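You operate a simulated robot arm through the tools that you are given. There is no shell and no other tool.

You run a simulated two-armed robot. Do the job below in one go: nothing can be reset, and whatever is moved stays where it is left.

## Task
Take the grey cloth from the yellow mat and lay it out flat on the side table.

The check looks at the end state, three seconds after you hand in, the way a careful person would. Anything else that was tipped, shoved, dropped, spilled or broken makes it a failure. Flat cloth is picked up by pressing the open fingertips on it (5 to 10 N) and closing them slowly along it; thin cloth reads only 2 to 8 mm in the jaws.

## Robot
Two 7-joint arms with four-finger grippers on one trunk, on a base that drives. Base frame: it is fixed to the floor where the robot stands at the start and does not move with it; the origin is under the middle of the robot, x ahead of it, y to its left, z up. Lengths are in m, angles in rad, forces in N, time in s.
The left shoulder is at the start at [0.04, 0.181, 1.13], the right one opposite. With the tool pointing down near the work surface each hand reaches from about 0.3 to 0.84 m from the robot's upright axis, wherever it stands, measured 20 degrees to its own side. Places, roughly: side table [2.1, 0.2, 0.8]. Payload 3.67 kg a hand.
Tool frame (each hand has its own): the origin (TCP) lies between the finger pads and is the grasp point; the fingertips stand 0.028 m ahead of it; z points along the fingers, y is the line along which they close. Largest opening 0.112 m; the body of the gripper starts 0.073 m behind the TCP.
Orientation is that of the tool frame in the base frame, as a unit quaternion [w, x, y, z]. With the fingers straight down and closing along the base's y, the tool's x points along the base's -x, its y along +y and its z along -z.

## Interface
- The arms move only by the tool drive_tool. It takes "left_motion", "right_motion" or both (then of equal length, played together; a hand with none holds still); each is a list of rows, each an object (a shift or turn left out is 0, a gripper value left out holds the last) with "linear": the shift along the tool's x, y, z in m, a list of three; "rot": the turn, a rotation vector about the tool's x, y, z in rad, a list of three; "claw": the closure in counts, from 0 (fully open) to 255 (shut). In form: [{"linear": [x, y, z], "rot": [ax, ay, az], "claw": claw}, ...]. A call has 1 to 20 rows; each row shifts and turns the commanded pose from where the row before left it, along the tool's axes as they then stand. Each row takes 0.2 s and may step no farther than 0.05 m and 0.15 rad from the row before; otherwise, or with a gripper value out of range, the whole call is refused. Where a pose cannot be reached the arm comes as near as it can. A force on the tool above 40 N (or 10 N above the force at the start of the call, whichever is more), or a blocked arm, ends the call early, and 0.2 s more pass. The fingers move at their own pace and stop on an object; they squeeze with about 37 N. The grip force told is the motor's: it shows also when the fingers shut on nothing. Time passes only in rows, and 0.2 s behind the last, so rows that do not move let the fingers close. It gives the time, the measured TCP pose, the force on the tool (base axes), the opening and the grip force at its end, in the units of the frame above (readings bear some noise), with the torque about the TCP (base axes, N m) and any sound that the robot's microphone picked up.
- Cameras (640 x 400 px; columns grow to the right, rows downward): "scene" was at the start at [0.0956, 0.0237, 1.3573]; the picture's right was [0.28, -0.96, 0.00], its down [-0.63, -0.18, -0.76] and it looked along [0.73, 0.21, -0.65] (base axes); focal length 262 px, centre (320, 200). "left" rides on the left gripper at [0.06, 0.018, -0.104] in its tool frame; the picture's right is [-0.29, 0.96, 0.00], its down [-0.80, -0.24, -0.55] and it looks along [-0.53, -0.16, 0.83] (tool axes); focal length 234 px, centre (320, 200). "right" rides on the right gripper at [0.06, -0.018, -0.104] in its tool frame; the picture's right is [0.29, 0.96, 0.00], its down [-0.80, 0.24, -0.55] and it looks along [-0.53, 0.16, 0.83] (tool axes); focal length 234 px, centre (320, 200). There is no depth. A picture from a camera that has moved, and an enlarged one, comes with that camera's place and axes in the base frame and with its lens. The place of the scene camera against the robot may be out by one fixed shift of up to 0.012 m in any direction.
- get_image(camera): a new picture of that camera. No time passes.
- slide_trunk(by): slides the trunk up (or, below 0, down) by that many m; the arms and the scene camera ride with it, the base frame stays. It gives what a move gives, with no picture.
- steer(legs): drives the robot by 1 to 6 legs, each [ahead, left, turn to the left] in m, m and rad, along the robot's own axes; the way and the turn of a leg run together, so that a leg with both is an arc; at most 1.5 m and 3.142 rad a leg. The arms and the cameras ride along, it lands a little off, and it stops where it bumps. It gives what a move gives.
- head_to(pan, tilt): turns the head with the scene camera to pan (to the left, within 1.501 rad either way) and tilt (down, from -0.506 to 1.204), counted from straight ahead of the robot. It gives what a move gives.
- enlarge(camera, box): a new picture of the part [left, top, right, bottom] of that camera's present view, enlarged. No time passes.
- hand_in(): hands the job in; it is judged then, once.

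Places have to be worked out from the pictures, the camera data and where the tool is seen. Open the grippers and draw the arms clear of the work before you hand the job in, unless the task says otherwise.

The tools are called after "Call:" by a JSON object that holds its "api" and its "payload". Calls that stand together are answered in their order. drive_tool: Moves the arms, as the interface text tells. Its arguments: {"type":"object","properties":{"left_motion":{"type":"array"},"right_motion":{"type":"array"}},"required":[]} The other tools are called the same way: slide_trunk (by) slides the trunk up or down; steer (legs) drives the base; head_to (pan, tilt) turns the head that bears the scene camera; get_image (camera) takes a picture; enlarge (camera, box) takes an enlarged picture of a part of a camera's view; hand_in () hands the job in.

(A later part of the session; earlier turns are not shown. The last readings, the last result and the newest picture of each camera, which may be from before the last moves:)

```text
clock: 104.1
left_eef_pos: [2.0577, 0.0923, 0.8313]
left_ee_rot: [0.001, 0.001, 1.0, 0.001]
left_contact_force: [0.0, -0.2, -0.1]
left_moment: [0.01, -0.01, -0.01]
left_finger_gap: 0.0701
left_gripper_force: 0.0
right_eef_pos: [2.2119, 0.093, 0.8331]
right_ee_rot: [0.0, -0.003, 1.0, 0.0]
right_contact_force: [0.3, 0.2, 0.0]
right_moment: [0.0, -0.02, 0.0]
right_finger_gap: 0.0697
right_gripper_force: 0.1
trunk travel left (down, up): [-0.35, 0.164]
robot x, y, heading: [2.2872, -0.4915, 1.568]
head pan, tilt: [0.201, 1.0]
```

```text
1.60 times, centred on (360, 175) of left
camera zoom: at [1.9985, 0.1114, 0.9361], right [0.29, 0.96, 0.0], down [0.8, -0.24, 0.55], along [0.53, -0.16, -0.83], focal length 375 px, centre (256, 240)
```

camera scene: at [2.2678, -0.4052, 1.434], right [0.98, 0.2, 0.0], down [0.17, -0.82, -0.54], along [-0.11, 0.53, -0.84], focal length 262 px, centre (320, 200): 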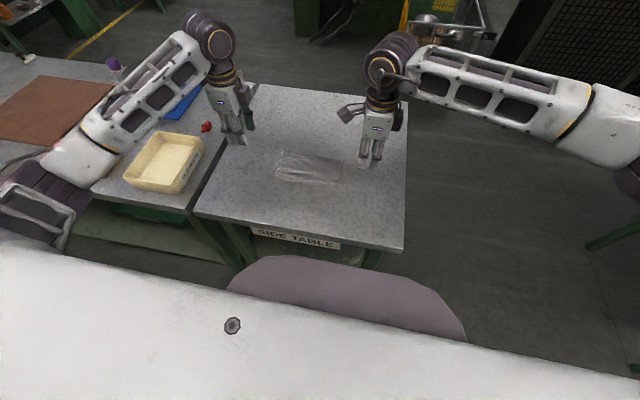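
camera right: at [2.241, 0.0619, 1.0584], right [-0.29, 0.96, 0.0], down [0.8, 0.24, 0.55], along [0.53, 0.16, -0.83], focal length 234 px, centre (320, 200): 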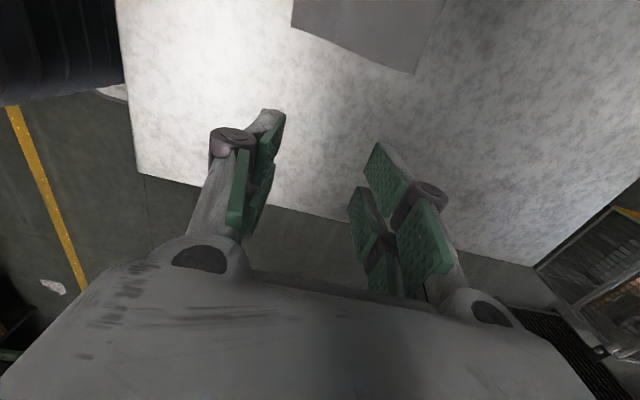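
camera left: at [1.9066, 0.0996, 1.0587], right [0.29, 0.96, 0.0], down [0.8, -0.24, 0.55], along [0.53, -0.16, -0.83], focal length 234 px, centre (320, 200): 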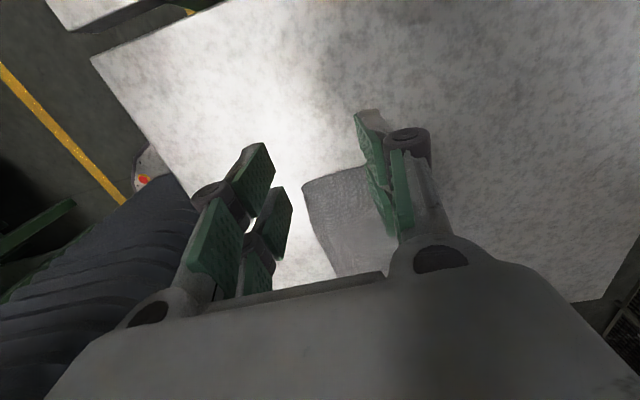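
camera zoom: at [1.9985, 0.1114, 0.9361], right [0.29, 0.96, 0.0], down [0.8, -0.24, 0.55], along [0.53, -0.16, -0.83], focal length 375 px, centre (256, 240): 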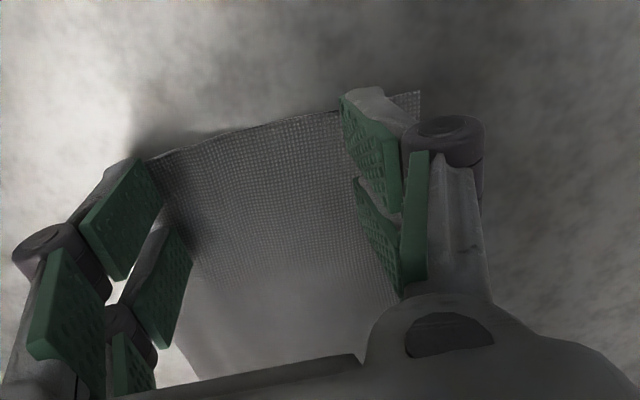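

The fingers now sit near both edges at each end. I'll press down in small steps.

Call:
{"api": "drive_tool", "payload": {"left_motion": [{"linear": [0, 0, 0.001]}, {"linear": [0, 0, 0.0005]}, {"linear": [0, 0, 0.0005]}, {"linear": [0, 0, 0.0005]}, {"linear": [0, 0, 0]}], "right_motion": [{"linear": [0, 0, 0.001]}, {"linear": [0, 0, 0.001]}, {"linear": [0, 0, 0.0005]}, {"linear": [0, 0, 0.0005]}, {"linear": [0, 0, 0]}]}}

```text
clock: 105.3
left_eef_pos: [2.0586, 0.0928, 0.8302]
left_ee_rot: [0.001, 0.001, 1.0, 0.0]
left_contact_force: [0.2, 0.2, 0.3]
left_moment: [0.0, -0.02, -0.02]
left_finger_gap: 0.07
left_gripper_force: 0.0
right_eef_pos: [2.2114, 0.0931, 0.8285]
right_ee_rot: [-0.001, -0.002, 1.0, 0.0]
right_contact_force: [0.3, 0.3, -0.1]
right_moment: [-0.01, -0.01, 0.04]
right_finger_gap: 0.0698
right_gripper_force: 0.0
trunk travel left (down, up): [-0.35, 0.164]
robot x, y, heading: [2.2878, -0.4939, 1.568]
head pan, tilt: [0.201, 1.0]
```

Still no contact, since the fingertips sit slightly higher when wide open. I'll continue down.

Call:
{"api": "drive_tool", "payload": {"left_motion": [{"linear": [0, 0, 0.0005]}, {"linear": [0, 0, 0.0005]}, {"linear": [0, 0, 0.0005]}, {"linear": [0, 0, 0.0005]}, {"linear": [0, 0, 0]}], "right_motion": [{"linear": [0, 0, 0.0005]}, {"linear": [0, 0, 0.0005]}, {"linear": [0, 0, 0.0005]}, {"linear": [0, 0, 0]}, {"linear": [0, 0, 0]}]}}

```text
clock: 106.5
left_eef_pos: [2.058, 0.0934, 0.8282]
left_ee_rot: [0.0, 0.001, 1.0, 0.0]
left_contact_force: [-0.1, 0.3, -0.3]
left_moment: [0.01, -0.01, 0.03]
left_finger_gap: 0.0699
left_gripper_force: 0.0
right_eef_pos: [2.2109, 0.0898, 0.8284]
right_ee_rot: [0.0, -0.002, 1.0, 0.001]
right_contact_force: [-0.5, 0.4, -0.3]
right_moment: [0.0, 0.0, 0.0]
right_finger_gap: 0.0696
right_gripper_force: 0.1
trunk travel left (down, up): [-0.35, 0.164]
robot x, y, heading: [2.2863, -0.4918, 1.567]
head pan, tilt: [0.201, 1.0]
```

Call:
{"api": "drive_tool", "payload": {"left_motion": [{"linear": [0, 0, 0.0005]}, {"linear": [0, 0, 0.0005]}, {"linear": [0, 0, 0.0005]}, {"linear": [0, 0, 0]}], "right_motion": [{"linear": [0, 0, 0.0005]}, {"linear": [0, 0, 0.0005]}, {"linear": [0, 0, 0.0005]}, {"linear": [0, 0, 0]}]}}

```text
clock: 107.5
left_eef_pos: [2.0584, 0.0928, 0.8256]
left_ee_rot: [0.0, 0.002, 1.0, 0.001]
left_contact_force: [0.8, 0.2, 0.0]
left_moment: [0.0, 0.01, 0.0]
left_finger_gap: 0.0699
left_gripper_force: 0.1
right_eef_pos: [2.2112, 0.0922, 0.8267]
right_ee_rot: [0.0, -0.002, 1.0, 0.0]
right_contact_force: [0.6, -0.1, -0.4]
right_moment: [-0.01, -0.02, -0.01]
right_finger_gap: 0.0698
right_gripper_force: 0.1
trunk travel left (down, up): [-0.35, 0.164]
robot x, y, heading: [2.2892, -0.494, 1.568]
head pan, tilt: [0.201, 1.0]
```

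There's no force yet at z≈0.826, so contact at this opening lies a little lower. I'll go on in half-millimetre steps.

Call:
{"api": "drive_tool", "payload": {"left_motion": [{"linear": [0, 0, 0.0005]}, {"linear": [0, 0, 0.0005]}, {"linear": [0, 0, 0.0005]}, {"linear": [0, 0, 0]}], "right_motion": [{"linear": [0, 0, 0.0005]}, {"linear": [0, 0, 0.0005]}, {"linear": [0, 0, 0.0005]}, {"linear": [0, 0, 0]}]}}

```text
clock: 108.5
left_eef_pos: [2.0583, 0.0918, 0.825]
left_ee_rot: [0.0, 0.001, 1.0, 0.0]
left_contact_force: [-0.1, 0.7, 0.7]
left_moment: [0.02, 0.0, -0.03]
left_finger_gap: 0.0703
left_gripper_force: 0.5
right_eef_pos: [2.2111, 0.093, 0.8251]
right_ee_rot: [0.0, -0.002, 1.0, 0.0]
right_contact_force: [-0.1, 0.6, 2.8]
right_moment: [-0.01, -0.05, 0.0]
right_finger_gap: 0.0702
right_gripper_force: 0.5
trunk travel left (down, up): [-0.35, 0.164]
robot x, y, heading: [2.2886, -0.4969, 1.569]
head pan, tilt: [0.201, 1.0]
```

Contact is starting at 0.7 and 2.8 N. I'll press a little more and spread in a first short stage, lowering slightly to follow the fingertip arc.

Call:
{"api": "drive_tool", "payload": {"left_motion": [{"linear": [0, 0, 0.0006]}, {"linear": [0, 0, 0.0006]}, {"linear": [0, 0, 0.0003], "claw": 92}, {"linear": [0, 0, 0.0003], "claw": 88}, {"linear": [0, 0, 0.0003], "claw": 84}, {"linear": [0, 0, 0.0003], "claw": 80}, {"linear": [0, 0, 0.0002], "claw": 77}], "right_motion": [{"linear": [0, 0, 0.0005]}, {"linear": [0, 0, 0.0004]}, {"linear": [0, 0, 0.0003], "claw": 92}, {"linear": [0, 0, 0.0003], "claw": 88}, {"linear": [0, 0, 0.0003], "claw": 84}, {"linear": [0, 0, 0.0003], "claw": 80}, {"linear": [0, 0, 0.0002], "claw": 77}]}}

Call:
{"api": "enlarge", "payload": {"camera": "right", "box": [160, 0, 560, 250]}}

Call:
{"api": "enlarge", "payload": {"camera": "left", "box": [160, 50, 560, 300]}}

```text
clock: 110.1
left_eef_pos: [2.0575, 0.0924, 0.8221]
left_ee_rot: [0.0, 0.001, 1.0, 0.001]
left_contact_force: [0.7, 0.3, 5.8]
left_moment: [0.02, -0.05, -0.03]
left_finger_gap: 0.0787
left_gripper_force: 0.0
right_eef_pos: [2.2107, 0.0919, 0.8228]
right_ee_rot: [0.001, -0.001, 1.0, -0.001]
right_contact_force: [-2.0, -1.5, 6.5]
right_moment: [-0.04, 0.01, -0.04]
right_finger_gap: 0.079
right_gripper_force: 0.1
trunk travel left (down, up): [-0.35, 0.164]
robot x, y, heading: [2.2847, -0.491, 1.57]
head pan, tilt: [0.201, 1.0]
```

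```text
1.60 times, centred on (360, 125) of right
camera zoom: at [2.1517, 0.074, 0.9277], right [-0.29, 0.96, 0.0], down [0.8, 0.24, 0.55], along [0.53, 0.16, -0.83], focal length 375 px, centre (256, 320)
```

zoom: 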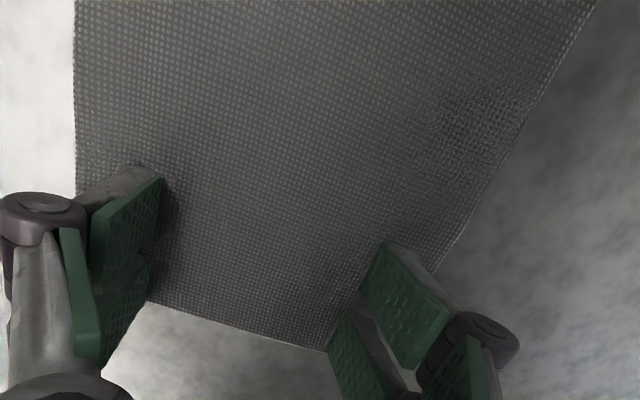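

```text
1.60 times, centred on (360, 175) of left
camera zoom: at [1.9985, 0.111, 0.9269], right [0.29, 0.96, 0.0], down [0.8, -0.24, 0.55], along [0.53, -0.16, -0.83], focal length 375 px, centre (256, 240)
```

zoom: 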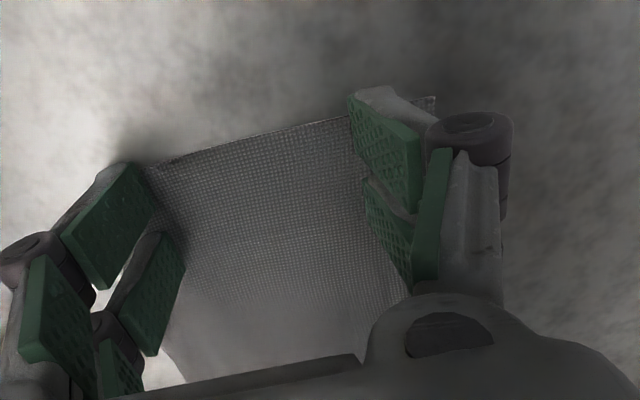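

The side edges now look straight and the surface even, with about 6 N on each hand. I'll spread a few millimetres more, then lift off gently.

Call:
{"api": "drive_tool", "payload": {"left_motion": [{"linear": [0, 0, 0.0003], "claw": 73}, {"linear": [0, 0, 0.0003], "claw": 69}, {"linear": [0, 0, 0.0003], "claw": 65}, {"linear": [0, 0, 0]}, {"linear": [0, 0, -0.002]}, {"linear": [0, 0, -0.005]}, {"linear": [0, 0, -0.012]}, {"linear": [0, 0, -0.02]}, {"linear": [0.01, 0, -0.03]}, {"linear": [0.02, 0, -0.03]}, {"linear": [0.03, 0, -0.03]}, {"linear": [0.03, 0, 0]}], "right_motion": [{"linear": [0, 0, 0.0003], "claw": 73}, {"linear": [0, 0, 0.0003], "claw": 69}, {"linear": [0, 0, 0.0003], "claw": 65}, {"linear": [0, 0, 0]}, {"linear": [0, 0, -0.002]}, {"linear": [0, 0, -0.005]}, {"linear": [0, 0, -0.012]}, {"linear": [0, 0, -0.02]}, {"linear": [-0.01, 0, -0.03]}, {"linear": [-0.02, 0, -0.03]}, {"linear": [-0.03, 0, -0.03]}, {"linear": [-0.03, 0, 0]}]}}

Call:
{"api": "enlarge", "payload": {"camera": "scene", "box": [252, 110, 380, 190]}}

Call:
{"api": "get_image", "payload": {"camera": "left"}}

Call:
{"api": "get_image", "payload": {"camera": "scene"}}

```text
clock: 112.7
left_eef_pos: [1.9671, 0.0937, 0.9494]
left_ee_rot: [0.0, 0.001, 1.0, 0.001]
left_contact_force: [1.0, -0.2, 0.0]
left_moment: [0.04, -0.01, 0.03]
left_finger_gap: 0.0833
left_gripper_force: 0.0
right_eef_pos: [2.3026, 0.0904, 0.9527]
right_ee_rot: [0.001, -0.003, 1.0, 0.0]
right_contact_force: [-0.2, 0.5, 0.0]
right_moment: [0.01, 0.01, 0.02]
right_finger_gap: 0.0833
right_gripper_force: 0.0
trunk travel left (down, up): [-0.35, 0.164]
robot x, y, heading: [2.2872, -0.4927, 1.566]
head pan, tilt: [0.201, 1.0]
```

```text
5.00 times, centred on (316, 150) of scene
camera zoom: at [2.2675, -0.4049, 1.4339], right [0.98, 0.2, 0.0], down [0.17, -0.83, -0.54], along [-0.11, 0.53, -0.84], focal length 1310 px, centre (340, 450)
```

zoom: 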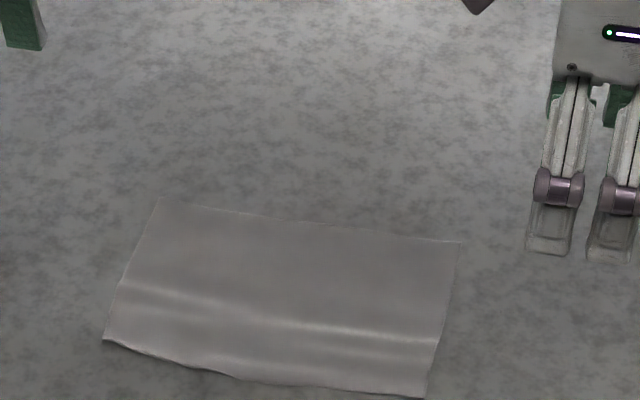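

```text
taken
camera left: at [1.909, 0.1114, 1.0528], right [0.29, 0.96, 0.0], down [0.8, -0.24, 0.55], along [0.53, -0.16, -0.83], focal length 234 px, centre (320, 200)
```

left: 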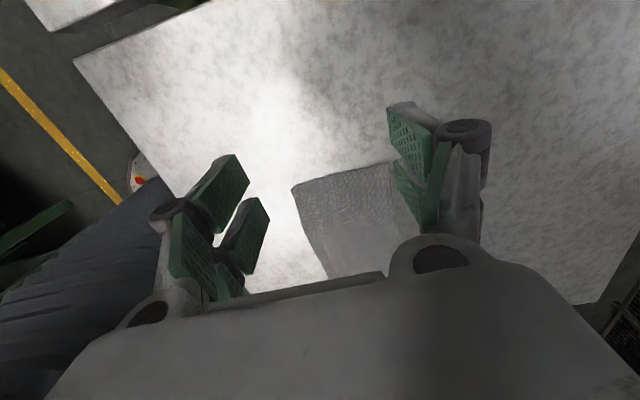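

```text
taken
camera scene: at [2.2675, -0.4049, 1.4339], right [0.98, 0.2, 0.0], down [0.17, -0.83, -0.54], along [-0.11, 0.53, -0.84], focal length 262 px, centre (320, 200)
```

scene: 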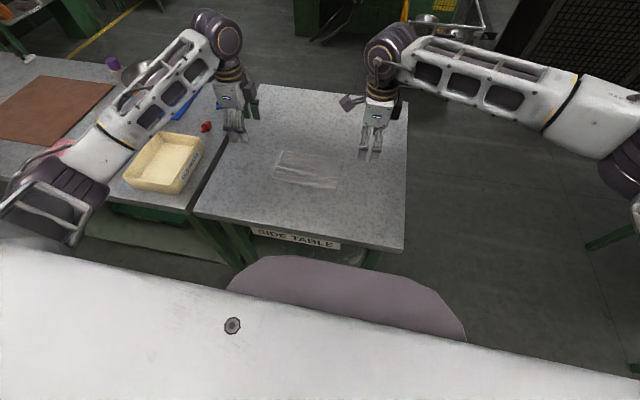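

A faint ridge remains in the middle, where neither hand has worked. I'll use the left hand alone at the middle of the cloth (x≈2.13), astride the ridge at y≈0.074, with the right hand parked clear.

Call:
{"api": "drive_tool", "payload": {"left_motion": [{"linear": [-0.041, -0.005, 0], "claw": 187}, {"linear": [-0.041, -0.005, 0]}, {"linear": [-0.041, -0.005, 0]}, {"linear": [-0.04, -0.005, 0.01]}, {"linear": [0, 0, 0.03]}, {"linear": [0, 0, 0.03]}, {"linear": [0, 0, 0.03]}, {"linear": [0, 0, 0.01]}, {"linear": [0, 0, 0.005]}, {"linear": [0, 0, 0]}], "right_motion": [{"linear": [-0.01, 0, 0]}, {"linear": [-0.01, 0, 0]}, {"linear": [0, 0, 0]}, {"linear": [0, 0, 0]}, {"linear": [0, 0, 0]}, {"linear": [0, 0, 0]}, {"linear": [0, 0, 0]}, {"linear": [0, 0, 0]}, {"linear": [0, 0, 0]}, {"linear": [0, 0, 0]}]}}

Call:
{"api": "get_image", "payload": {"camera": "left"}}

Call:
{"api": "get_image", "payload": {"camera": "right"}}

Call:
{"api": "enlarge", "payload": {"camera": "scene", "box": [252, 100, 396, 190]}}

```text
clock: 114.9
left_eef_pos: [2.1306, 0.0722, 0.835]
left_ee_rot: [0.0, 0.0, 1.0, 0.001]
left_contact_force: [0.2, 0.0, 0.2]
left_moment: [0.0, 0.0, 0.03]
left_finger_gap: 0.0296
left_gripper_force: 0.0
right_eef_pos: [2.3213, 0.0919, 0.9518]
right_ee_rot: [0.0, -0.001, 1.0, 0.0]
right_contact_force: [-0.3, 0.7, -0.5]
right_moment: [-0.01, 0.01, -0.03]
right_finger_gap: 0.0833
right_gripper_force: 0.1
trunk travel left (down, up): [-0.35, 0.164]
robot x, y, heading: [2.2876, -0.4929, 1.568]
head pan, tilt: [0.201, 1.0]
```

```text
taken
camera left: at [2.0718, 0.091, 0.9384], right [0.29, 0.96, 0.0], down [0.8, -0.24, 0.55], along [0.53, -0.16, -0.83], focal length 234 px, centre (320, 200)
```

left: 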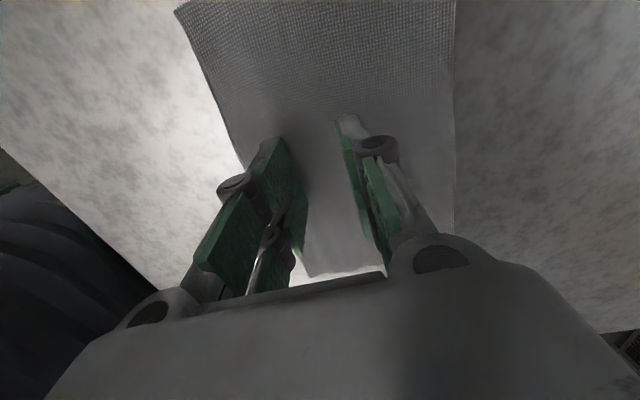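

```text
taken
camera right: at [2.2624, 0.074, 1.0568], right [-0.29, 0.96, 0.0], down [0.8, 0.24, 0.55], along [0.53, 0.16, -0.83], focal length 234 px, centre (320, 200)
```

right: 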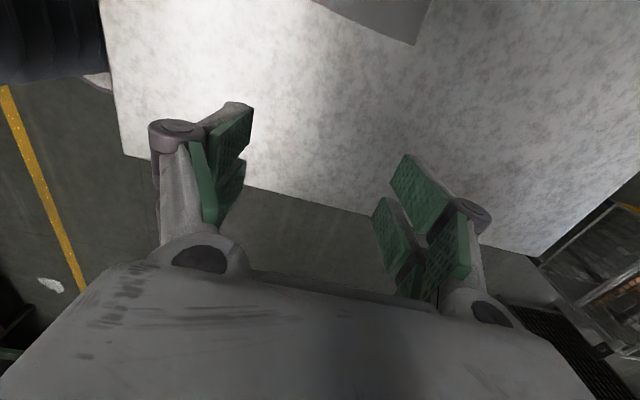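

```text
4.44 times, centred on (324, 145) of scene
camera zoom: at [2.2672, -0.4049, 1.434], right [0.98, 0.2, 0.0], down [0.17, -0.83, -0.54], along [-0.11, 0.53, -0.84], focal length 1165 px, centre (302, 444)
```

zoom: 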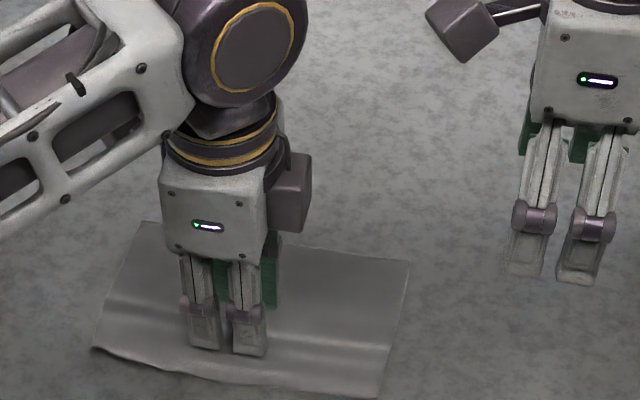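

The cloth looks nearly flat from here; depth at the middle is about 0.127 m against about 0.133 m originally. I'll press down at the middle and spread.

Call:
{"api": "drive_tool", "payload": {"left_motion": [{"linear": [0, 0, 0.002]}, {"linear": [0, 0, 0.002]}, {"linear": [0, 0, 0.001]}, {"linear": [0, 0, 0.001]}, {"linear": [0, 0, 0.0005]}, {"linear": [0, 0, 0]}]}}

```text
clock: 116.3
left_eef_pos: [2.131, 0.0732, 0.8289]
left_ee_rot: [0.0, 0.001, 1.0, 0.0]
left_contact_force: [-0.7, -0.7, 0.6]
left_moment: [-0.02, 0.0, 0.01]
left_finger_gap: 0.0298
left_gripper_force: 0.0
right_eef_pos: [2.3224, 0.0915, 0.9523]
right_ee_rot: [0.0, -0.002, 1.0, 0.0]
right_contact_force: [0.4, 0.1, 0.0]
right_moment: [0.0, 0.03, 0.01]
right_finger_gap: 0.0836
right_gripper_force: 0.0
trunk travel left (down, up): [-0.35, 0.164]
robot x, y, heading: [2.2869, -0.4908, 1.572]
head pan, tilt: [0.201, 1.0]
```

The fingertips are about to touch, so I'll add 1.5 mm in small steps.

Call:
{"api": "drive_tool", "payload": {"left_motion": [{"linear": [0, 0, 0.0005]}, {"linear": [0, 0, 0.0005]}, {"linear": [0, 0, 0.0005]}, {"linear": [0, 0, 0]}]}}

```text
clock: 117.3
left_eef_pos: [2.1322, 0.0721, 0.8289]
left_ee_rot: [0.0, 0.002, 1.0, 0.001]
left_contact_force: [0.1, -0.9, 9.5]
left_moment: [-0.11, -0.01, 0.02]
left_finger_gap: 0.0301
left_gripper_force: 0.4
right_eef_pos: [2.3219, 0.0896, 0.9518]
right_ee_rot: [-0.001, -0.002, 1.0, 0.0]
right_contact_force: [0.2, -0.1, -0.3]
right_moment: [0.03, -0.01, -0.01]
right_finger_gap: 0.0839
right_gripper_force: 0.0
trunk travel left (down, up): [-0.35, 0.164]
robot x, y, heading: [2.2891, -0.4929, 1.57]
head pan, tilt: [0.201, 1.0]
```

It presses with 9.5 N. I'll spread slowly from 30 to about 62 mm, lowering slightly to keep the pressure up.

Call:
{"api": "drive_tool", "payload": {"left_motion": [{"linear": [0, 0, 0.0001], "claw": 182}, {"linear": [0, 0, 0.0001], "claw": 177}, {"linear": [0, 0, 0.0002], "claw": 172}, {"linear": [0, 0, 0.0002], "claw": 167}, {"linear": [0, 0, 0.0002], "claw": 162}, {"linear": [0, 0, 0.0002], "claw": 157}, {"linear": [0, 0, 0.0002], "claw": 152}, {"linear": [0, 0, 0.0002], "claw": 147}]}}

Call:
{"api": "get_image", "payload": {"camera": "left"}}

```text
clock: 119.1
left_eef_pos: [2.1315, 0.0719, 0.827]
left_ee_rot: [0.0, 0.001, 1.0, 0.0]
left_contact_force: [-0.8, 0.2, 7.0]
left_moment: [-0.02, 0.04, -0.02]
left_finger_gap: 0.0478
left_gripper_force: 0.2
right_eef_pos: [2.3219, 0.0901, 0.9529]
right_ee_rot: [0.001, -0.001, 1.0, 0.001]
right_contact_force: [0.7, 0.0, -0.2]
right_moment: [0.0, 0.01, 0.02]
right_finger_gap: 0.0834
right_gripper_force: 0.1
trunk travel left (down, up): [-0.35, 0.164]
robot x, y, heading: [2.2868, -0.4941, 1.571]
head pan, tilt: [0.201, 1.0]
```

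```text
taken
camera left: at [2.0718, 0.0909, 0.9308], right [0.29, 0.96, 0.0], down [0.8, -0.24, 0.55], along [0.53, -0.16, -0.83], focal length 234 px, centre (320, 200)
```

left: 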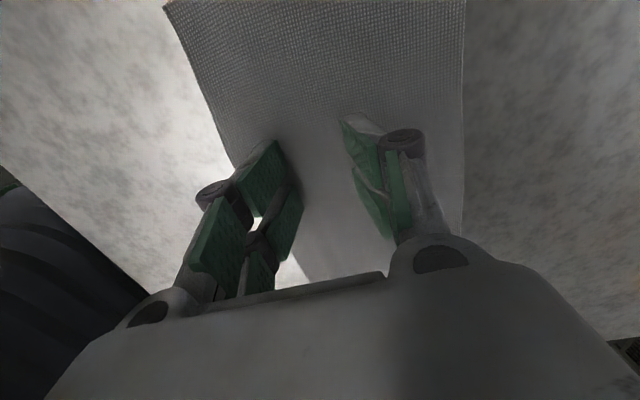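

The depth at the middle now measures about 0.132 m, practically full. I'll spread a touch further, then lift off straight up and clear to the left.

Call:
{"api": "drive_tool", "payload": {"left_motion": [{"linear": [0, 0, 0.0002], "claw": 142}, {"linear": [0, 0, 0.0002], "claw": 137}, {"linear": [0, 0, 0.0002], "claw": 132}, {"linear": [0, 0, 0]}, {"linear": [0, 0, -0.001]}, {"linear": [0, 0, -0.002]}, {"linear": [0, 0, -0.005]}, {"linear": [0, 0, -0.012]}, {"linear": [0, 0, -0.02]}, {"linear": [0, 0, -0.03]}, {"linear": [0.01, 0, -0.03]}, {"linear": [0.04, 0, -0.02]}, {"linear": [0.045, 0, 0]}, {"linear": [0.045, 0, 0]}, {"linear": [0.03, 0, 0]}]}}

Call:
{"api": "enlarge", "payload": {"camera": "scene", "box": [252, 110, 380, 190]}}

Call:
{"api": "get_image", "payload": {"camera": "left"}}

```text
clock: 122.3
left_eef_pos: [1.9592, 0.0727, 0.945]
left_ee_rot: [0.0, 0.002, 1.0, 0.0]
left_contact_force: [-0.8, 0.0, 1.0]
left_moment: [0.01, 0.03, 0.0]
left_finger_gap: 0.0538
left_gripper_force: 0.1
right_eef_pos: [2.3217, 0.0909, 0.9514]
right_ee_rot: [0.0, -0.001, 1.0, 0.001]
right_contact_force: [0.4, -0.1, -0.5]
right_moment: [0.0, -0.04, -0.01]
right_finger_gap: 0.0832
right_gripper_force: 0.1
trunk travel left (down, up): [-0.35, 0.164]
robot x, y, heading: [2.2852, -0.4959, 1.568]
head pan, tilt: [0.201, 1.0]
```

```text
5.00 times, centred on (316, 150) of scene
camera zoom: at [2.2667, -0.4052, 1.434], right [0.98, 0.2, 0.0], down [0.17, -0.83, -0.54], along [-0.11, 0.53, -0.84], focal length 1310 px, centre (340, 450)
```

zoom: 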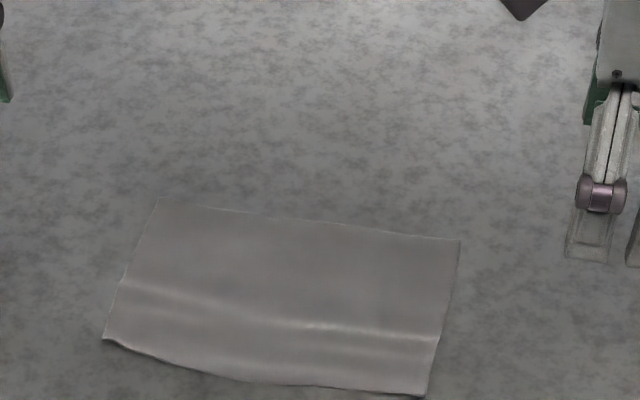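

```text
taken
camera left: at [1.9, 0.0916, 1.0495], right [0.29, 0.96, 0.0], down [0.8, -0.24, 0.55], along [0.53, -0.16, -0.83], focal length 234 px, centre (320, 200)
```

left: 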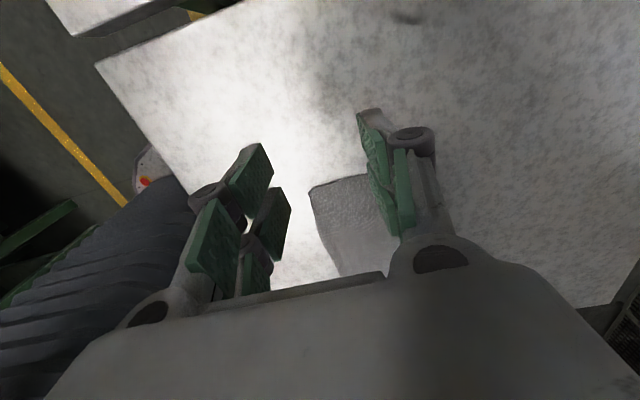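

The middle is now at nearly full depth (about 0.131 m) and smoother, though the two ends still lag slightly. I'll repeat the same technique at both ends: astride the ridge at y≈0.074, keeping pressure while spreading.

Call:
{"api": "drive_tool", "payload": {"left_motion": [{"linear": [-0.032, 0.0005, 0], "claw": 187}, {"linear": [-0.032, 0.0005, 0]}, {"linear": [-0.032, 0, 0]}, {"linear": [0, 0, 0.03]}, {"linear": [0, 0, 0.03]}, {"linear": [0, 0, 0.03]}, {"linear": [0, 0, 0.015]}, {"linear": [0, 0, 0.006]}, {"linear": [0, 0, 0.003]}, {"linear": [0, 0, 0.001]}, {"linear": [0, 0, 0]}], "right_motion": [{"linear": [0.0365, -0.0055, 0], "claw": 187}, {"linear": [0.0365, -0.0055, 0]}, {"linear": [0.0365, -0.0055, 0]}, {"linear": [0, 0, 0.03]}, {"linear": [0, 0, 0.03]}, {"linear": [0, 0, 0.03]}, {"linear": [0, 0, 0.02]}, {"linear": [0, 0, 0.007]}, {"linear": [0, 0, 0.003]}, {"linear": [0, 0, 0.001]}, {"linear": [0, 0, 0]}]}}

Call:
{"api": "get_image", "payload": {"camera": "left"}}

Call:
{"api": "get_image", "payload": {"camera": "right"}}

```text
clock: 124.7
left_eef_pos: [2.0567, 0.0741, 0.8304]
left_ee_rot: [-0.001, 0.0, 1.0, -0.001]
left_contact_force: [1.1, 0.0, 0.1]
left_moment: [-0.01, -0.01, 0.0]
left_finger_gap: 0.03
left_gripper_force: 0.0
right_eef_pos: [2.2122, 0.0769, 0.8289]
right_ee_rot: [0.0, -0.002, 1.0, 0.001]
right_contact_force: [0.0, 0.0, 0.5]
right_moment: [-0.01, 0.03, 0.0]
right_finger_gap: 0.0297
right_gripper_force: 0.1
trunk travel left (down, up): [-0.35, 0.164]
robot x, y, heading: [2.2875, -0.4924, 1.569]
head pan, tilt: [0.201, 1.0]
```

```text
taken
camera left: at [1.9977, 0.0927, 0.9349], right [0.29, 0.96, 0.0], down [0.8, -0.24, 0.55], along [0.53, -0.16, -0.83], focal length 234 px, centre (320, 200)
```

left: 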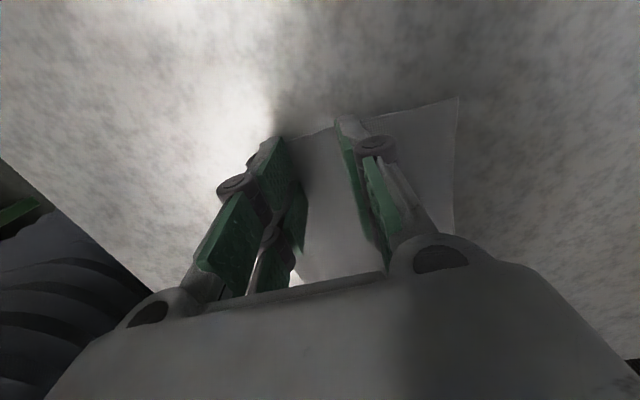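

```text
taken
camera right: at [2.1521, 0.0585, 0.9339], right [-0.29, 0.96, 0.0], down [0.8, 0.24, 0.55], along [0.53, 0.16, -0.83], focal length 234 px, centre (320, 200)
```

right: 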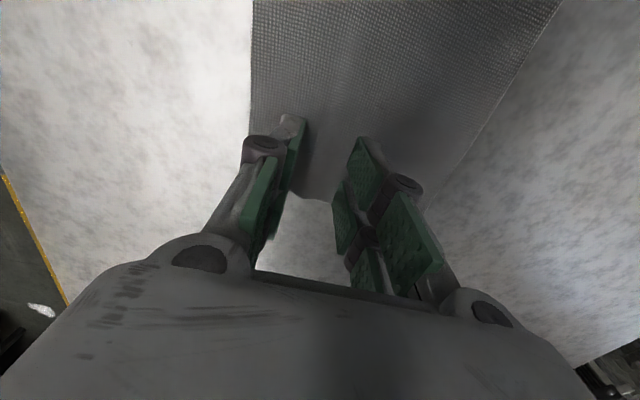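

Both grippers straddle the ridge, just touching. I'll press in small steps to about 8 N.

Call:
{"api": "drive_tool", "payload": {"left_motion": [{"linear": [0, 0, 0.0005]}, {"linear": [0, 0, 0.0005]}, {"linear": [0, 0, 0.0005]}, {"linear": [0, 0, 0.0005]}, {"linear": [0, 0, 0]}], "right_motion": [{"linear": [0, 0, 0.0005]}, {"linear": [0, 0, 0.0005]}, {"linear": [0, 0, 0]}, {"linear": [0, 0, 0]}, {"linear": [0, 0, 0]}]}}

```text
clock: 125.9
left_eef_pos: [2.0571, 0.0738, 0.8293]
left_ee_rot: [0.0, 0.001, 1.0, 0.0]
left_contact_force: [-0.4, -0.3, 0.6]
left_moment: [0.0, -0.01, -0.04]
left_finger_gap: 0.0299
left_gripper_force: 0.0
right_eef_pos: [2.2121, 0.0757, 0.8301]
right_ee_rot: [0.001, -0.002, 1.0, 0.0]
right_contact_force: [-1.0, 2.2, 6.7]
right_moment: [0.05, -0.11, 0.03]
right_finger_gap: 0.0299
right_gripper_force: 0.0
trunk travel left (down, up): [-0.35, 0.164]
robot x, y, heading: [2.287, -0.4953, 1.568]
head pan, tilt: [0.201, 1.0]
```

The right is at 6.7 N, and the left needs about 1.5 mm more.

Call:
{"api": "drive_tool", "payload": {"left_motion": [{"linear": [0, 0, 0.0005]}, {"linear": [0, 0, 0.0005]}, {"linear": [0, 0, 0.0003]}, {"linear": [0, 0, 0]}], "right_motion": [{"linear": [0, 0, 0.0003]}, {"linear": [0, 0, 0]}, {"linear": [0, 0, 0]}, {"linear": [0, 0, 0]}]}}

```text
clock: 126.9
left_eef_pos: [2.0564, 0.0734, 0.8298]
left_ee_rot: [-0.001, 0.001, 1.0, 0.001]
left_contact_force: [-0.4, 1.8, 10.4]
left_moment: [-0.03, 0.09, -0.02]
left_finger_gap: 0.0296
left_gripper_force: 0.0
right_eef_pos: [2.212, 0.0749, 0.828]
right_ee_rot: [0.0, -0.002, 1.0, 0.001]
right_contact_force: [-1.0, 2.1, 9.3]
right_moment: [0.03, -0.09, 0.01]
right_finger_gap: 0.0301
right_gripper_force: 0.5
trunk travel left (down, up): [-0.35, 0.164]
robot x, y, heading: [2.287, -0.495, 1.57]
head pan, tilt: [0.201, 1.0]
```

Both press at about 10 N. I'll spread slowly, lowering slightly to keep the pressure.

Call:
{"api": "drive_tool", "payload": {"left_motion": [{"linear": [0, 0, 0.0001], "claw": 182}, {"linear": [0, 0, 0.0001], "claw": 177}, {"linear": [0, 0, 0.0002], "claw": 172}, {"linear": [0, 0, 0.0002], "claw": 167}, {"linear": [0, 0, 0.0002], "claw": 162}, {"linear": [0, 0, 0.0002], "claw": 157}, {"linear": [0, 0, 0.0002], "claw": 152}, {"linear": [0, 0, 0.0002], "claw": 147}, {"linear": [0, 0, 0.0002], "claw": 142}, {"linear": [0, 0, 0.0002], "claw": 137}], "right_motion": [{"linear": [0, 0, 0.0001], "claw": 182}, {"linear": [0, 0, 0.0001], "claw": 177}, {"linear": [0, 0, 0.0002], "claw": 172}, {"linear": [0, 0, 0.0002], "claw": 167}, {"linear": [0, 0, 0.0002], "claw": 162}, {"linear": [0, 0, 0.0002], "claw": 157}, {"linear": [0, 0, 0.0002], "claw": 152}, {"linear": [0, 0, 0.0002], "claw": 147}, {"linear": [0, 0, 0.0002], "claw": 142}, {"linear": [0, 0, 0.0002], "claw": 137}]}}

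Call:
{"api": "get_image", "payload": {"camera": "left"}}

Call:
{"api": "get_image", "payload": {"camera": "right"}}

```text
clock: 129.1
left_eef_pos: [2.0565, 0.0748, 0.8265]
left_ee_rot: [0.001, 0.002, 1.0, 0.001]
left_contact_force: [-0.5, 1.0, 5.1]
left_moment: [0.01, -0.01, -0.01]
left_finger_gap: 0.0518
left_gripper_force: 0.1
right_eef_pos: [2.2121, 0.0736, 0.8272]
right_ee_rot: [0.0, -0.002, 1.0, 0.001]
right_contact_force: [-0.2, 0.6, 6.0]
right_moment: [0.03, -0.07, -0.03]
right_finger_gap: 0.0526
right_gripper_force: 0.0
trunk travel left (down, up): [-0.35, 0.164]
robot x, y, heading: [2.2852, -0.4949, 1.567]
head pan, tilt: [0.201, 1.0]
```

```text
taken
camera left: at [1.9974, 0.0918, 0.931], right [0.29, 0.96, 0.0], down [0.8, -0.24, 0.55], along [0.53, -0.16, -0.83], focal length 234 px, centre (320, 200)
```

left: 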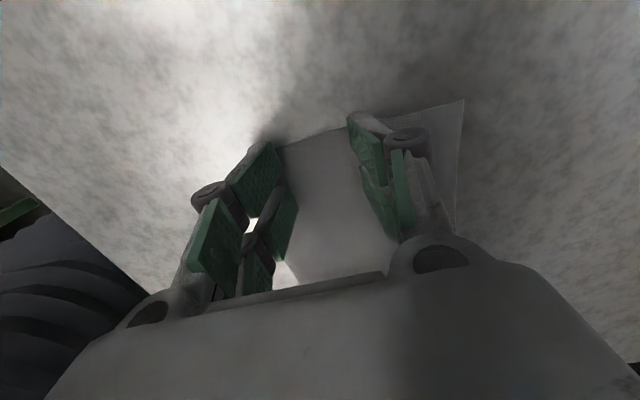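

```text
taken
camera right: at [2.1526, 0.0566, 0.9316], right [-0.29, 0.96, 0.0], down [0.8, 0.24, 0.55], along [0.53, 0.16, -0.83], focal length 234 px, centre (320, 200)
```

right: 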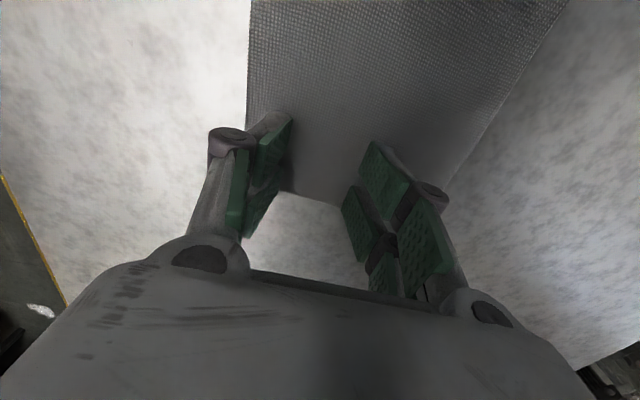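

The ends look straight and flat. I'll lift both hands straight up, move them well out, and look again.

Call:
{"api": "drive_tool", "payload": {"left_motion": [{"linear": [0, 0, 0]}, {"linear": [0, 0, -0.001]}, {"linear": [0, 0, -0.002]}, {"linear": [0, 0, -0.005]}, {"linear": [0, 0, -0.012]}, {"linear": [0, 0, -0.02]}, {"linear": [0, 0, -0.03]}, {"linear": [0.02, 0, -0.03]}, {"linear": [0.03, 0, -0.03]}, {"linear": [0.04, 0, 0]}], "right_motion": [{"linear": [0, 0, 0]}, {"linear": [0, 0, -0.001]}, {"linear": [0, 0, -0.002]}, {"linear": [0, 0, -0.005]}, {"linear": [0, 0, -0.012]}, {"linear": [0, 0, -0.02]}, {"linear": [0, 0, -0.03]}, {"linear": [-0.02, 0, -0.03]}, {"linear": [-0.03, 0, -0.03]}, {"linear": [-0.04, 0, 0]}]}}

Call:
{"api": "enlarge", "payload": {"camera": "scene", "box": [252, 110, 380, 190]}}

Call:
{"api": "get_image", "payload": {"camera": "left"}}

Call:
{"api": "get_image", "payload": {"camera": "right"}}

```text
clock: 131.3
left_eef_pos: [1.9671, 0.0743, 0.9553]
left_ee_rot: [-0.001, 0.001, 1.0, 0.0]
left_contact_force: [0.6, 0.3, 1.0]
left_moment: [0.0, 0.01, -0.01]
left_finger_gap: 0.0518
left_gripper_force: 0.0
right_eef_pos: [2.3034, 0.0732, 0.9533]
right_ee_rot: [0.0, -0.002, 1.0, 0.0]
right_contact_force: [-0.6, 0.4, -0.2]
right_moment: [-0.01, 0.01, 0.01]
right_finger_gap: 0.0516
right_gripper_force: 0.0
trunk travel left (down, up): [-0.35, 0.164]
robot x, y, heading: [2.2854, -0.491, 1.569]
head pan, tilt: [0.201, 1.0]
```

```text
5.00 times, centred on (316, 150) of scene
camera zoom: at [2.2677, -0.4053, 1.434], right [0.98, 0.2, 0.0], down [0.17, -0.82, -0.54], along [-0.11, 0.53, -0.84], focal length 1310 px, centre (340, 450)
```

zoom: 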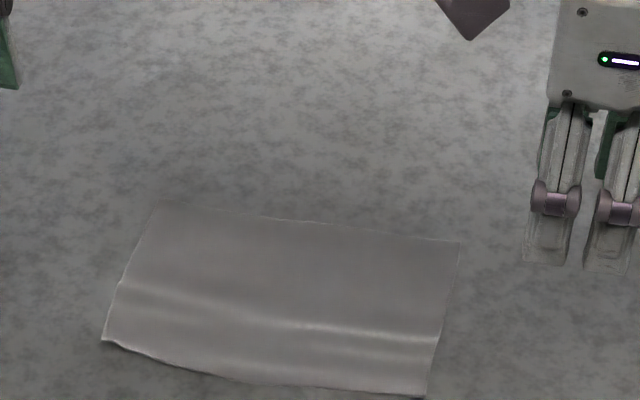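

```text
taken
camera left: at [1.9074, 0.0934, 1.0598], right [0.29, 0.96, 0.0], down [0.8, -0.24, 0.55], along [0.53, -0.16, -0.83], focal length 234 px, centre (320, 200)
```

left: 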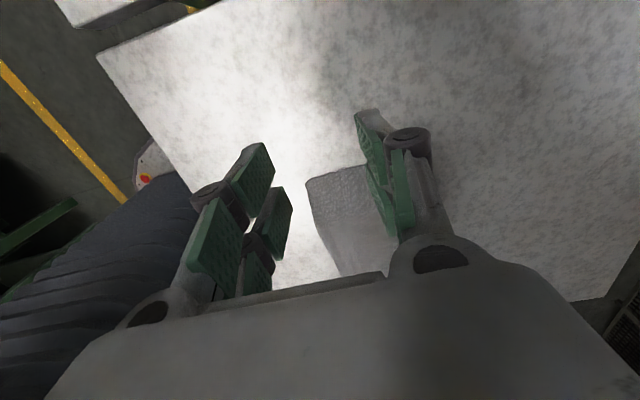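

```text
taken
camera right: at [2.2429, 0.0555, 1.0583], right [-0.29, 0.96, 0.0], down [0.8, 0.24, 0.55], along [0.53, 0.16, -0.83], focal length 234 px, centre (320, 200)
```

right: 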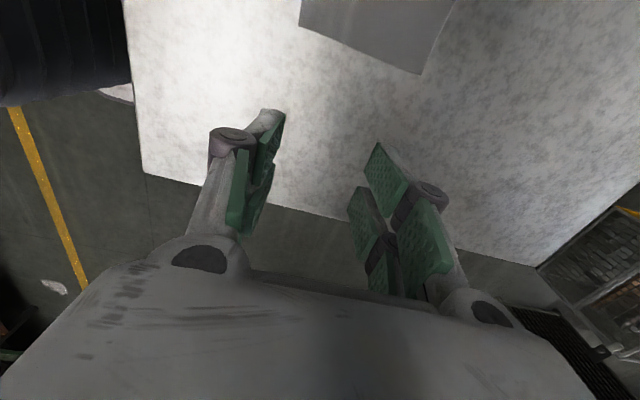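

The cloth lies flat apart from a faint crease line. To judge any remaining height properly, I'll move the left hand to the far-left side, well above the cloth, and view the whole cloth from there.

Call:
{"api": "drive_tool", "payload": {"left_motion": [{"linear": [-0.005, 0.01, -0.015]}, {"linear": [-0.01, 0.03, -0.015]}, {"linear": [-0.01, 0.035, -0.015]}, {"linear": [-0.01, 0.035, -0.01]}, {"linear": [-0.01, 0.035, 0]}, {"linear": [-0.01, 0.035, 0]}], "right_motion": [{"linear": [-0.02, 0, -0.015]}, {"linear": [-0.02, -0.01, -0.015]}, {"linear": [-0.02, -0.01, 0]}, {"linear": [0, 0, 0]}, {"linear": [0, 0, 0]}, {"linear": [0, 0, 0]}]}}

Call:
{"api": "get_image", "payload": {"camera": "left"}}

Call:
{"api": "enlarge", "payload": {"camera": "scene", "box": [260, 130, 360, 190]}}

```text
clock: 132.7
left_eef_pos: [2.0216, 0.2557, 1.0098]
left_ee_rot: [0.0, 0.002, 1.0, -0.001]
left_contact_force: [-0.1, 0.4, 0.0]
left_moment: [-0.01, 0.04, -0.03]
left_finger_gap: 0.0519
left_gripper_force: 0.1
right_eef_pos: [2.3622, 0.0566, 0.9832]
right_ee_rot: [-0.001, -0.002, 1.0, 0.0]
right_contact_force: [0.0, 0.3, 0.7]
right_moment: [0.03, 0.01, 0.01]
right_finger_gap: 0.0517
right_gripper_force: 0.0
trunk travel left (down, up): [-0.35, 0.164]
robot x, y, heading: [2.2878, -0.4926, 1.562]
head pan, tilt: [0.201, 1.0]
```

```text
taken
camera left: at [1.9624, 0.2734, 1.1146], right [0.29, 0.96, 0.0], down [0.8, -0.24, 0.55], along [0.53, -0.16, -0.83], focal length 234 px, centre (320, 200)
```

left: 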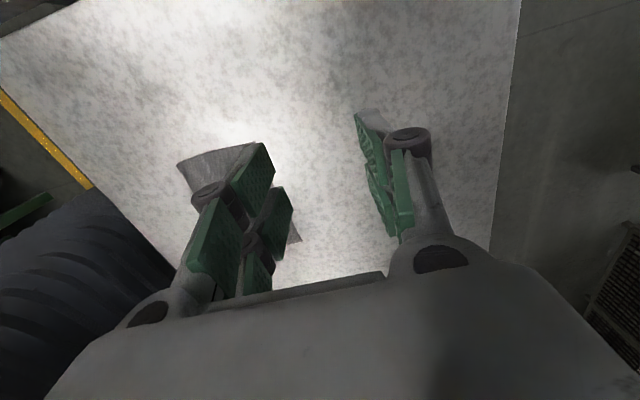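

```text
6.40 times, centred on (310, 160) of scene
camera zoom: at [2.2691, -0.4039, 1.4339], right [0.98, 0.2, 0.0], down [0.17, -0.83, -0.54], along [-0.11, 0.53, -0.84], focal length 1678 px, centre (384, 456)
```

zoom: 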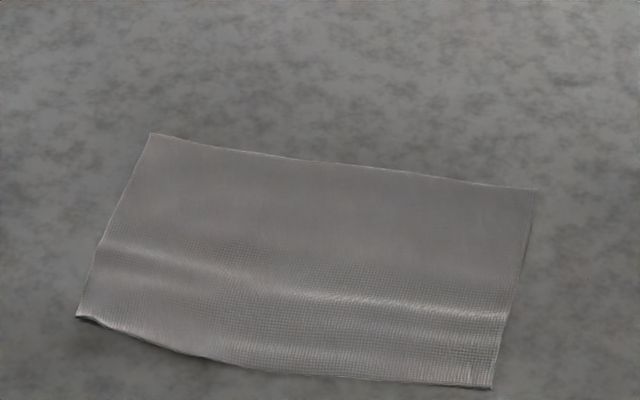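

The close view shows the cloth lying flat, all corners out, with only a shallow wave in the near third. I'll open the grippers, draw the hands back, and reverse away from the table so I can inspect it from a lower angle.

Call:
{"api": "drive_tool", "payload": {"left_motion": [{"linear": [0.005, -0.03, -0.02], "claw": 0}, {"linear": [0.01, -0.04, -0.02]}, {"linear": [0.01, -0.04, -0.01]}, {"linear": [0.01, -0.04, 0]}, {"linear": [0.005, -0.04, 0]}], "right_motion": [{"linear": [0, 0, -0.03], "claw": 0}, {"linear": [0, 0, -0.03]}, {"linear": [0, 0, -0.015]}, {"linear": [0, 0, 0]}, {"linear": [0, 0, 0]}]}}

Call:
{"api": "steer", "payload": {"legs": [[-0.32, 0, 0]]}}

Call:
{"api": "head_to", "payload": {"pan": 0.25, "tilt": 0.6}}

Call:
{"api": "get_image", "payload": {"camera": "scene"}}

```text
clock: 133.9
left_eef_pos: [1.9807, 0.0631, 1.0607]
left_ee_rot: [0.0, 0.001, 1.0, 0.0]
left_contact_force: [-0.6, 0.9, 0.1]
left_moment: [0.04, -0.02, -0.02]
left_finger_gap: 0.112
left_gripper_force: 0.0
right_eef_pos: [2.362, 0.0548, 1.062]
right_ee_rot: [-0.001, -0.002, 1.0, 0.002]
right_contact_force: [0.4, -0.1, 0.2]
right_moment: [0.02, -0.04, 0.0]
right_finger_gap: 0.112
right_gripper_force: 0.0
trunk travel left (down, up): [-0.35, 0.164]
robot x, y, heading: [2.2871, -0.4909, 1.574]
head pan, tilt: [0.201, 1.0]
```

```text
clock: 136.0
left_eef_pos: [1.9824, -0.2497, 1.0607]
left_ee_rot: [0.0, 0.003, 1.0, 0.0]
left_contact_force: [-0.9, 0.0, -0.6]
left_moment: [0.02, 0.03, -0.02]
left_finger_gap: 0.1121
left_gripper_force: 0.1
right_eef_pos: [2.3623, -0.2614, 1.059]
right_ee_rot: [0.0, 0.0, 1.0, -0.001]
right_contact_force: [0.5, 0.8, 1.3]
right_moment: [-0.01, -0.02, 0.0]
right_finger_gap: 0.112
right_gripper_force: 0.0
trunk travel left (down, up): [-0.35, 0.164]
robot x, y, heading: [2.286, -0.8077, 1.566]
head pan, tilt: [0.201, 1.0]
```

```text
clock: 136.9
left_eef_pos: [1.9818, -0.2486, 1.0602]
left_ee_rot: [0.0, 0.003, 1.0, 0.0]
left_contact_force: [0.5, 0.2, 0.4]
left_moment: [-0.02, -0.01, -0.04]
left_finger_gap: 0.112
left_gripper_force: 0.0
right_eef_pos: [2.3626, -0.2598, 1.061]
right_ee_rot: [0.0, 0.0, 1.0, 0.0]
right_contact_force: [0.1, 0.4, 0.5]
right_moment: [0.0, 0.0, 0.0]
right_finger_gap: 0.1117
right_gripper_force: 0.1
trunk travel left (down, up): [-0.35, 0.164]
robot x, y, heading: [2.2882, -0.8118, 1.564]
head pan, tilt: [0.25, 0.6]
```

```text
taken
camera scene: at [2.2586, -0.7034, 1.4659], right [0.97, 0.24, 0.0], down [0.14, -0.55, -0.82], along [-0.2, 0.8, -0.57], focal length 262 px, centre (320, 200)
```

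scene: 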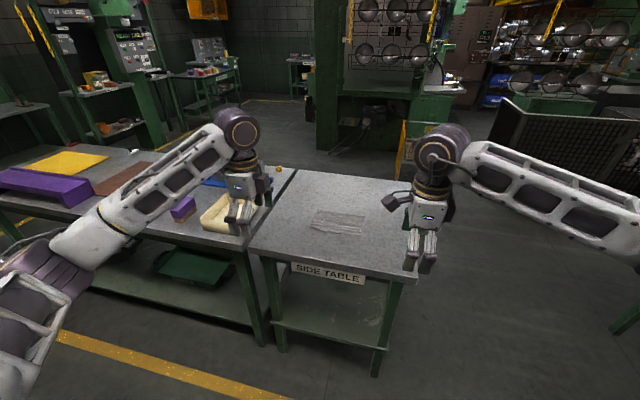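

The arms are clear of the table edge now, and the other objects stand where they were. I'll lower the trunk to get a flatter viewing angle on the cloth.

Call:
{"api": "slide_trunk", "payload": {"by": -0.25}}

Call:
{"api": "head_to", "payload": {"pan": 0.2, "tilt": 0.45}}

Call:
{"api": "get_image", "payload": {"camera": "scene"}}

Call:
{"api": "enlarge", "payload": {"camera": "scene", "box": [256, 160, 384, 240]}}

```text
clock: 139.5
left_eef_pos: [1.9838, -0.2509, 0.8108]
left_ee_rot: [0.0, 0.003, 1.0, 0.0]
left_contact_force: [-0.8, -1.5, 0.4]
left_moment: [0.0, 0.0, 0.0]
left_finger_gap: 0.112
left_gripper_force: 0.0
right_eef_pos: [2.3624, -0.2606, 0.8102]
right_ee_rot: [0.001, 0.0, 1.0, 0.0]
right_contact_force: [0.8, 0.0, 0.2]
right_moment: [-0.02, 0.01, 0.0]
right_finger_gap: 0.1118
right_gripper_force: 0.0
trunk travel left (down, up): [-0.1, 0.414]
robot x, y, heading: [2.2873, -0.8089, 1.568]
head pan, tilt: [0.25, 0.6]
```

```text
clock: 140.2
left_eef_pos: [1.9827, -0.2502, 0.8093]
left_ee_rot: [0.001, 0.004, 1.0, 0.0]
left_contact_force: [-0.1, -0.3, 0.5]
left_moment: [0.02, 0.02, 0.01]
left_finger_gap: 0.1117
left_gripper_force: 0.1
right_eef_pos: [2.3639, -0.2603, 0.8102]
right_ee_rot: [0.0, 0.0, 1.0, 0.0]
right_contact_force: [0.6, 0.0, -0.1]
right_moment: [0.02, 0.01, 0.02]
right_finger_gap: 0.1118
right_gripper_force: 0.1
trunk travel left (down, up): [-0.1, 0.414]
robot x, y, heading: [2.2835, -0.8128, 1.565]
head pan, tilt: [0.201, 0.45]
```

```text
taken
camera scene: at [2.262, -0.6995, 1.2296], right [0.98, 0.19, 0.0], down [0.08, -0.43, -0.9], along [-0.18, 0.88, -0.44], focal length 262 px, centre (320, 200)
```

scene: 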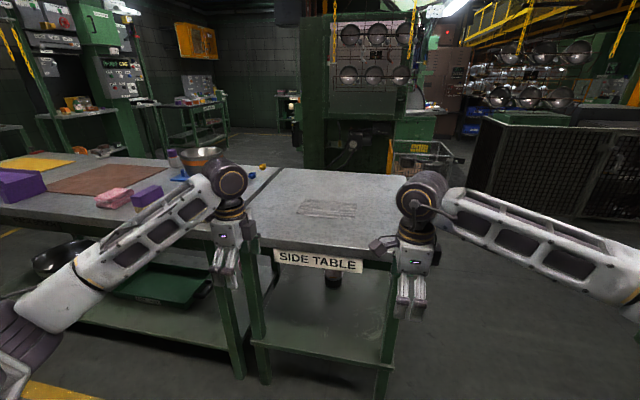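

```text
5.00 times, centred on (320, 200) of scene
camera zoom: at [2.262, -0.6995, 1.2296], right [0.98, 0.19, 0.0], down [0.08, -0.43, -0.9], along [-0.18, 0.88, -0.44], focal length 1310 px, centre (320, 200)
```

zoom: 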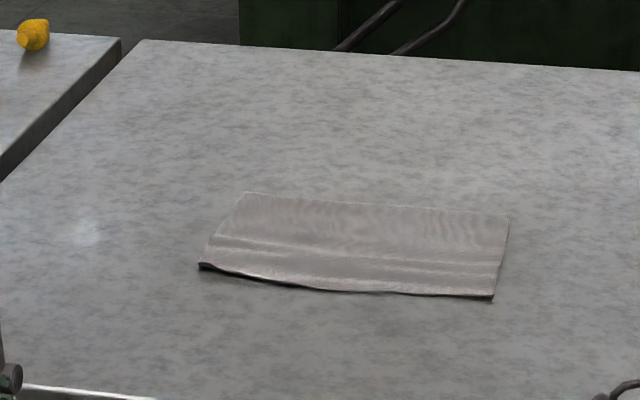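

From the lower angle the cloth looks flat on the table, with tiny undulations. I'll take one more enlargement to judge their height.

Call:
{"api": "enlarge", "payload": {"camera": "scene", "box": [290, 190, 370, 240]}}

Call:
{"api": "enlarge", "payload": {"camera": "scene", "box": [0, 130, 288, 310]}}

```text
8.00 times, centred on (330, 215) of scene
camera zoom: at [2.262, -0.6995, 1.2296], right [0.98, 0.19, 0.0], down [0.08, -0.43, -0.9], along [-0.18, 0.88, -0.44], focal length 2097 px, centre (240, 80)
```

zoom: 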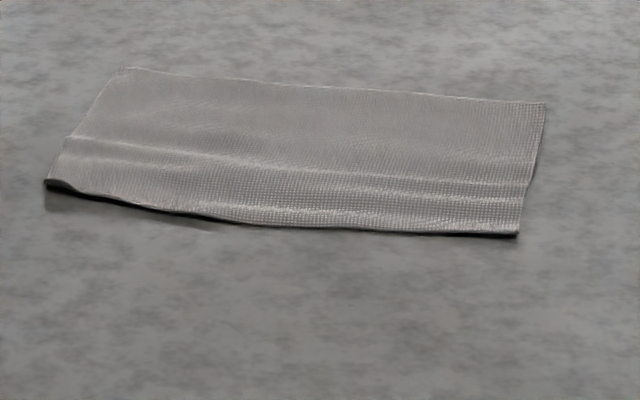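

```text
2.22 times, centred on (144, 220) of scene
camera zoom: at [2.262, -0.6995, 1.2296], right [0.98, 0.19, 0.0], down [0.08, -0.43, -0.9], along [-0.18, 0.88, -0.44], focal length 582 px, centre (711, 156)
```

zoom: 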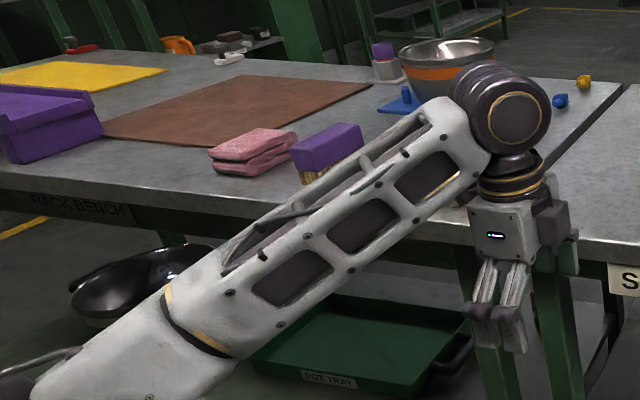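

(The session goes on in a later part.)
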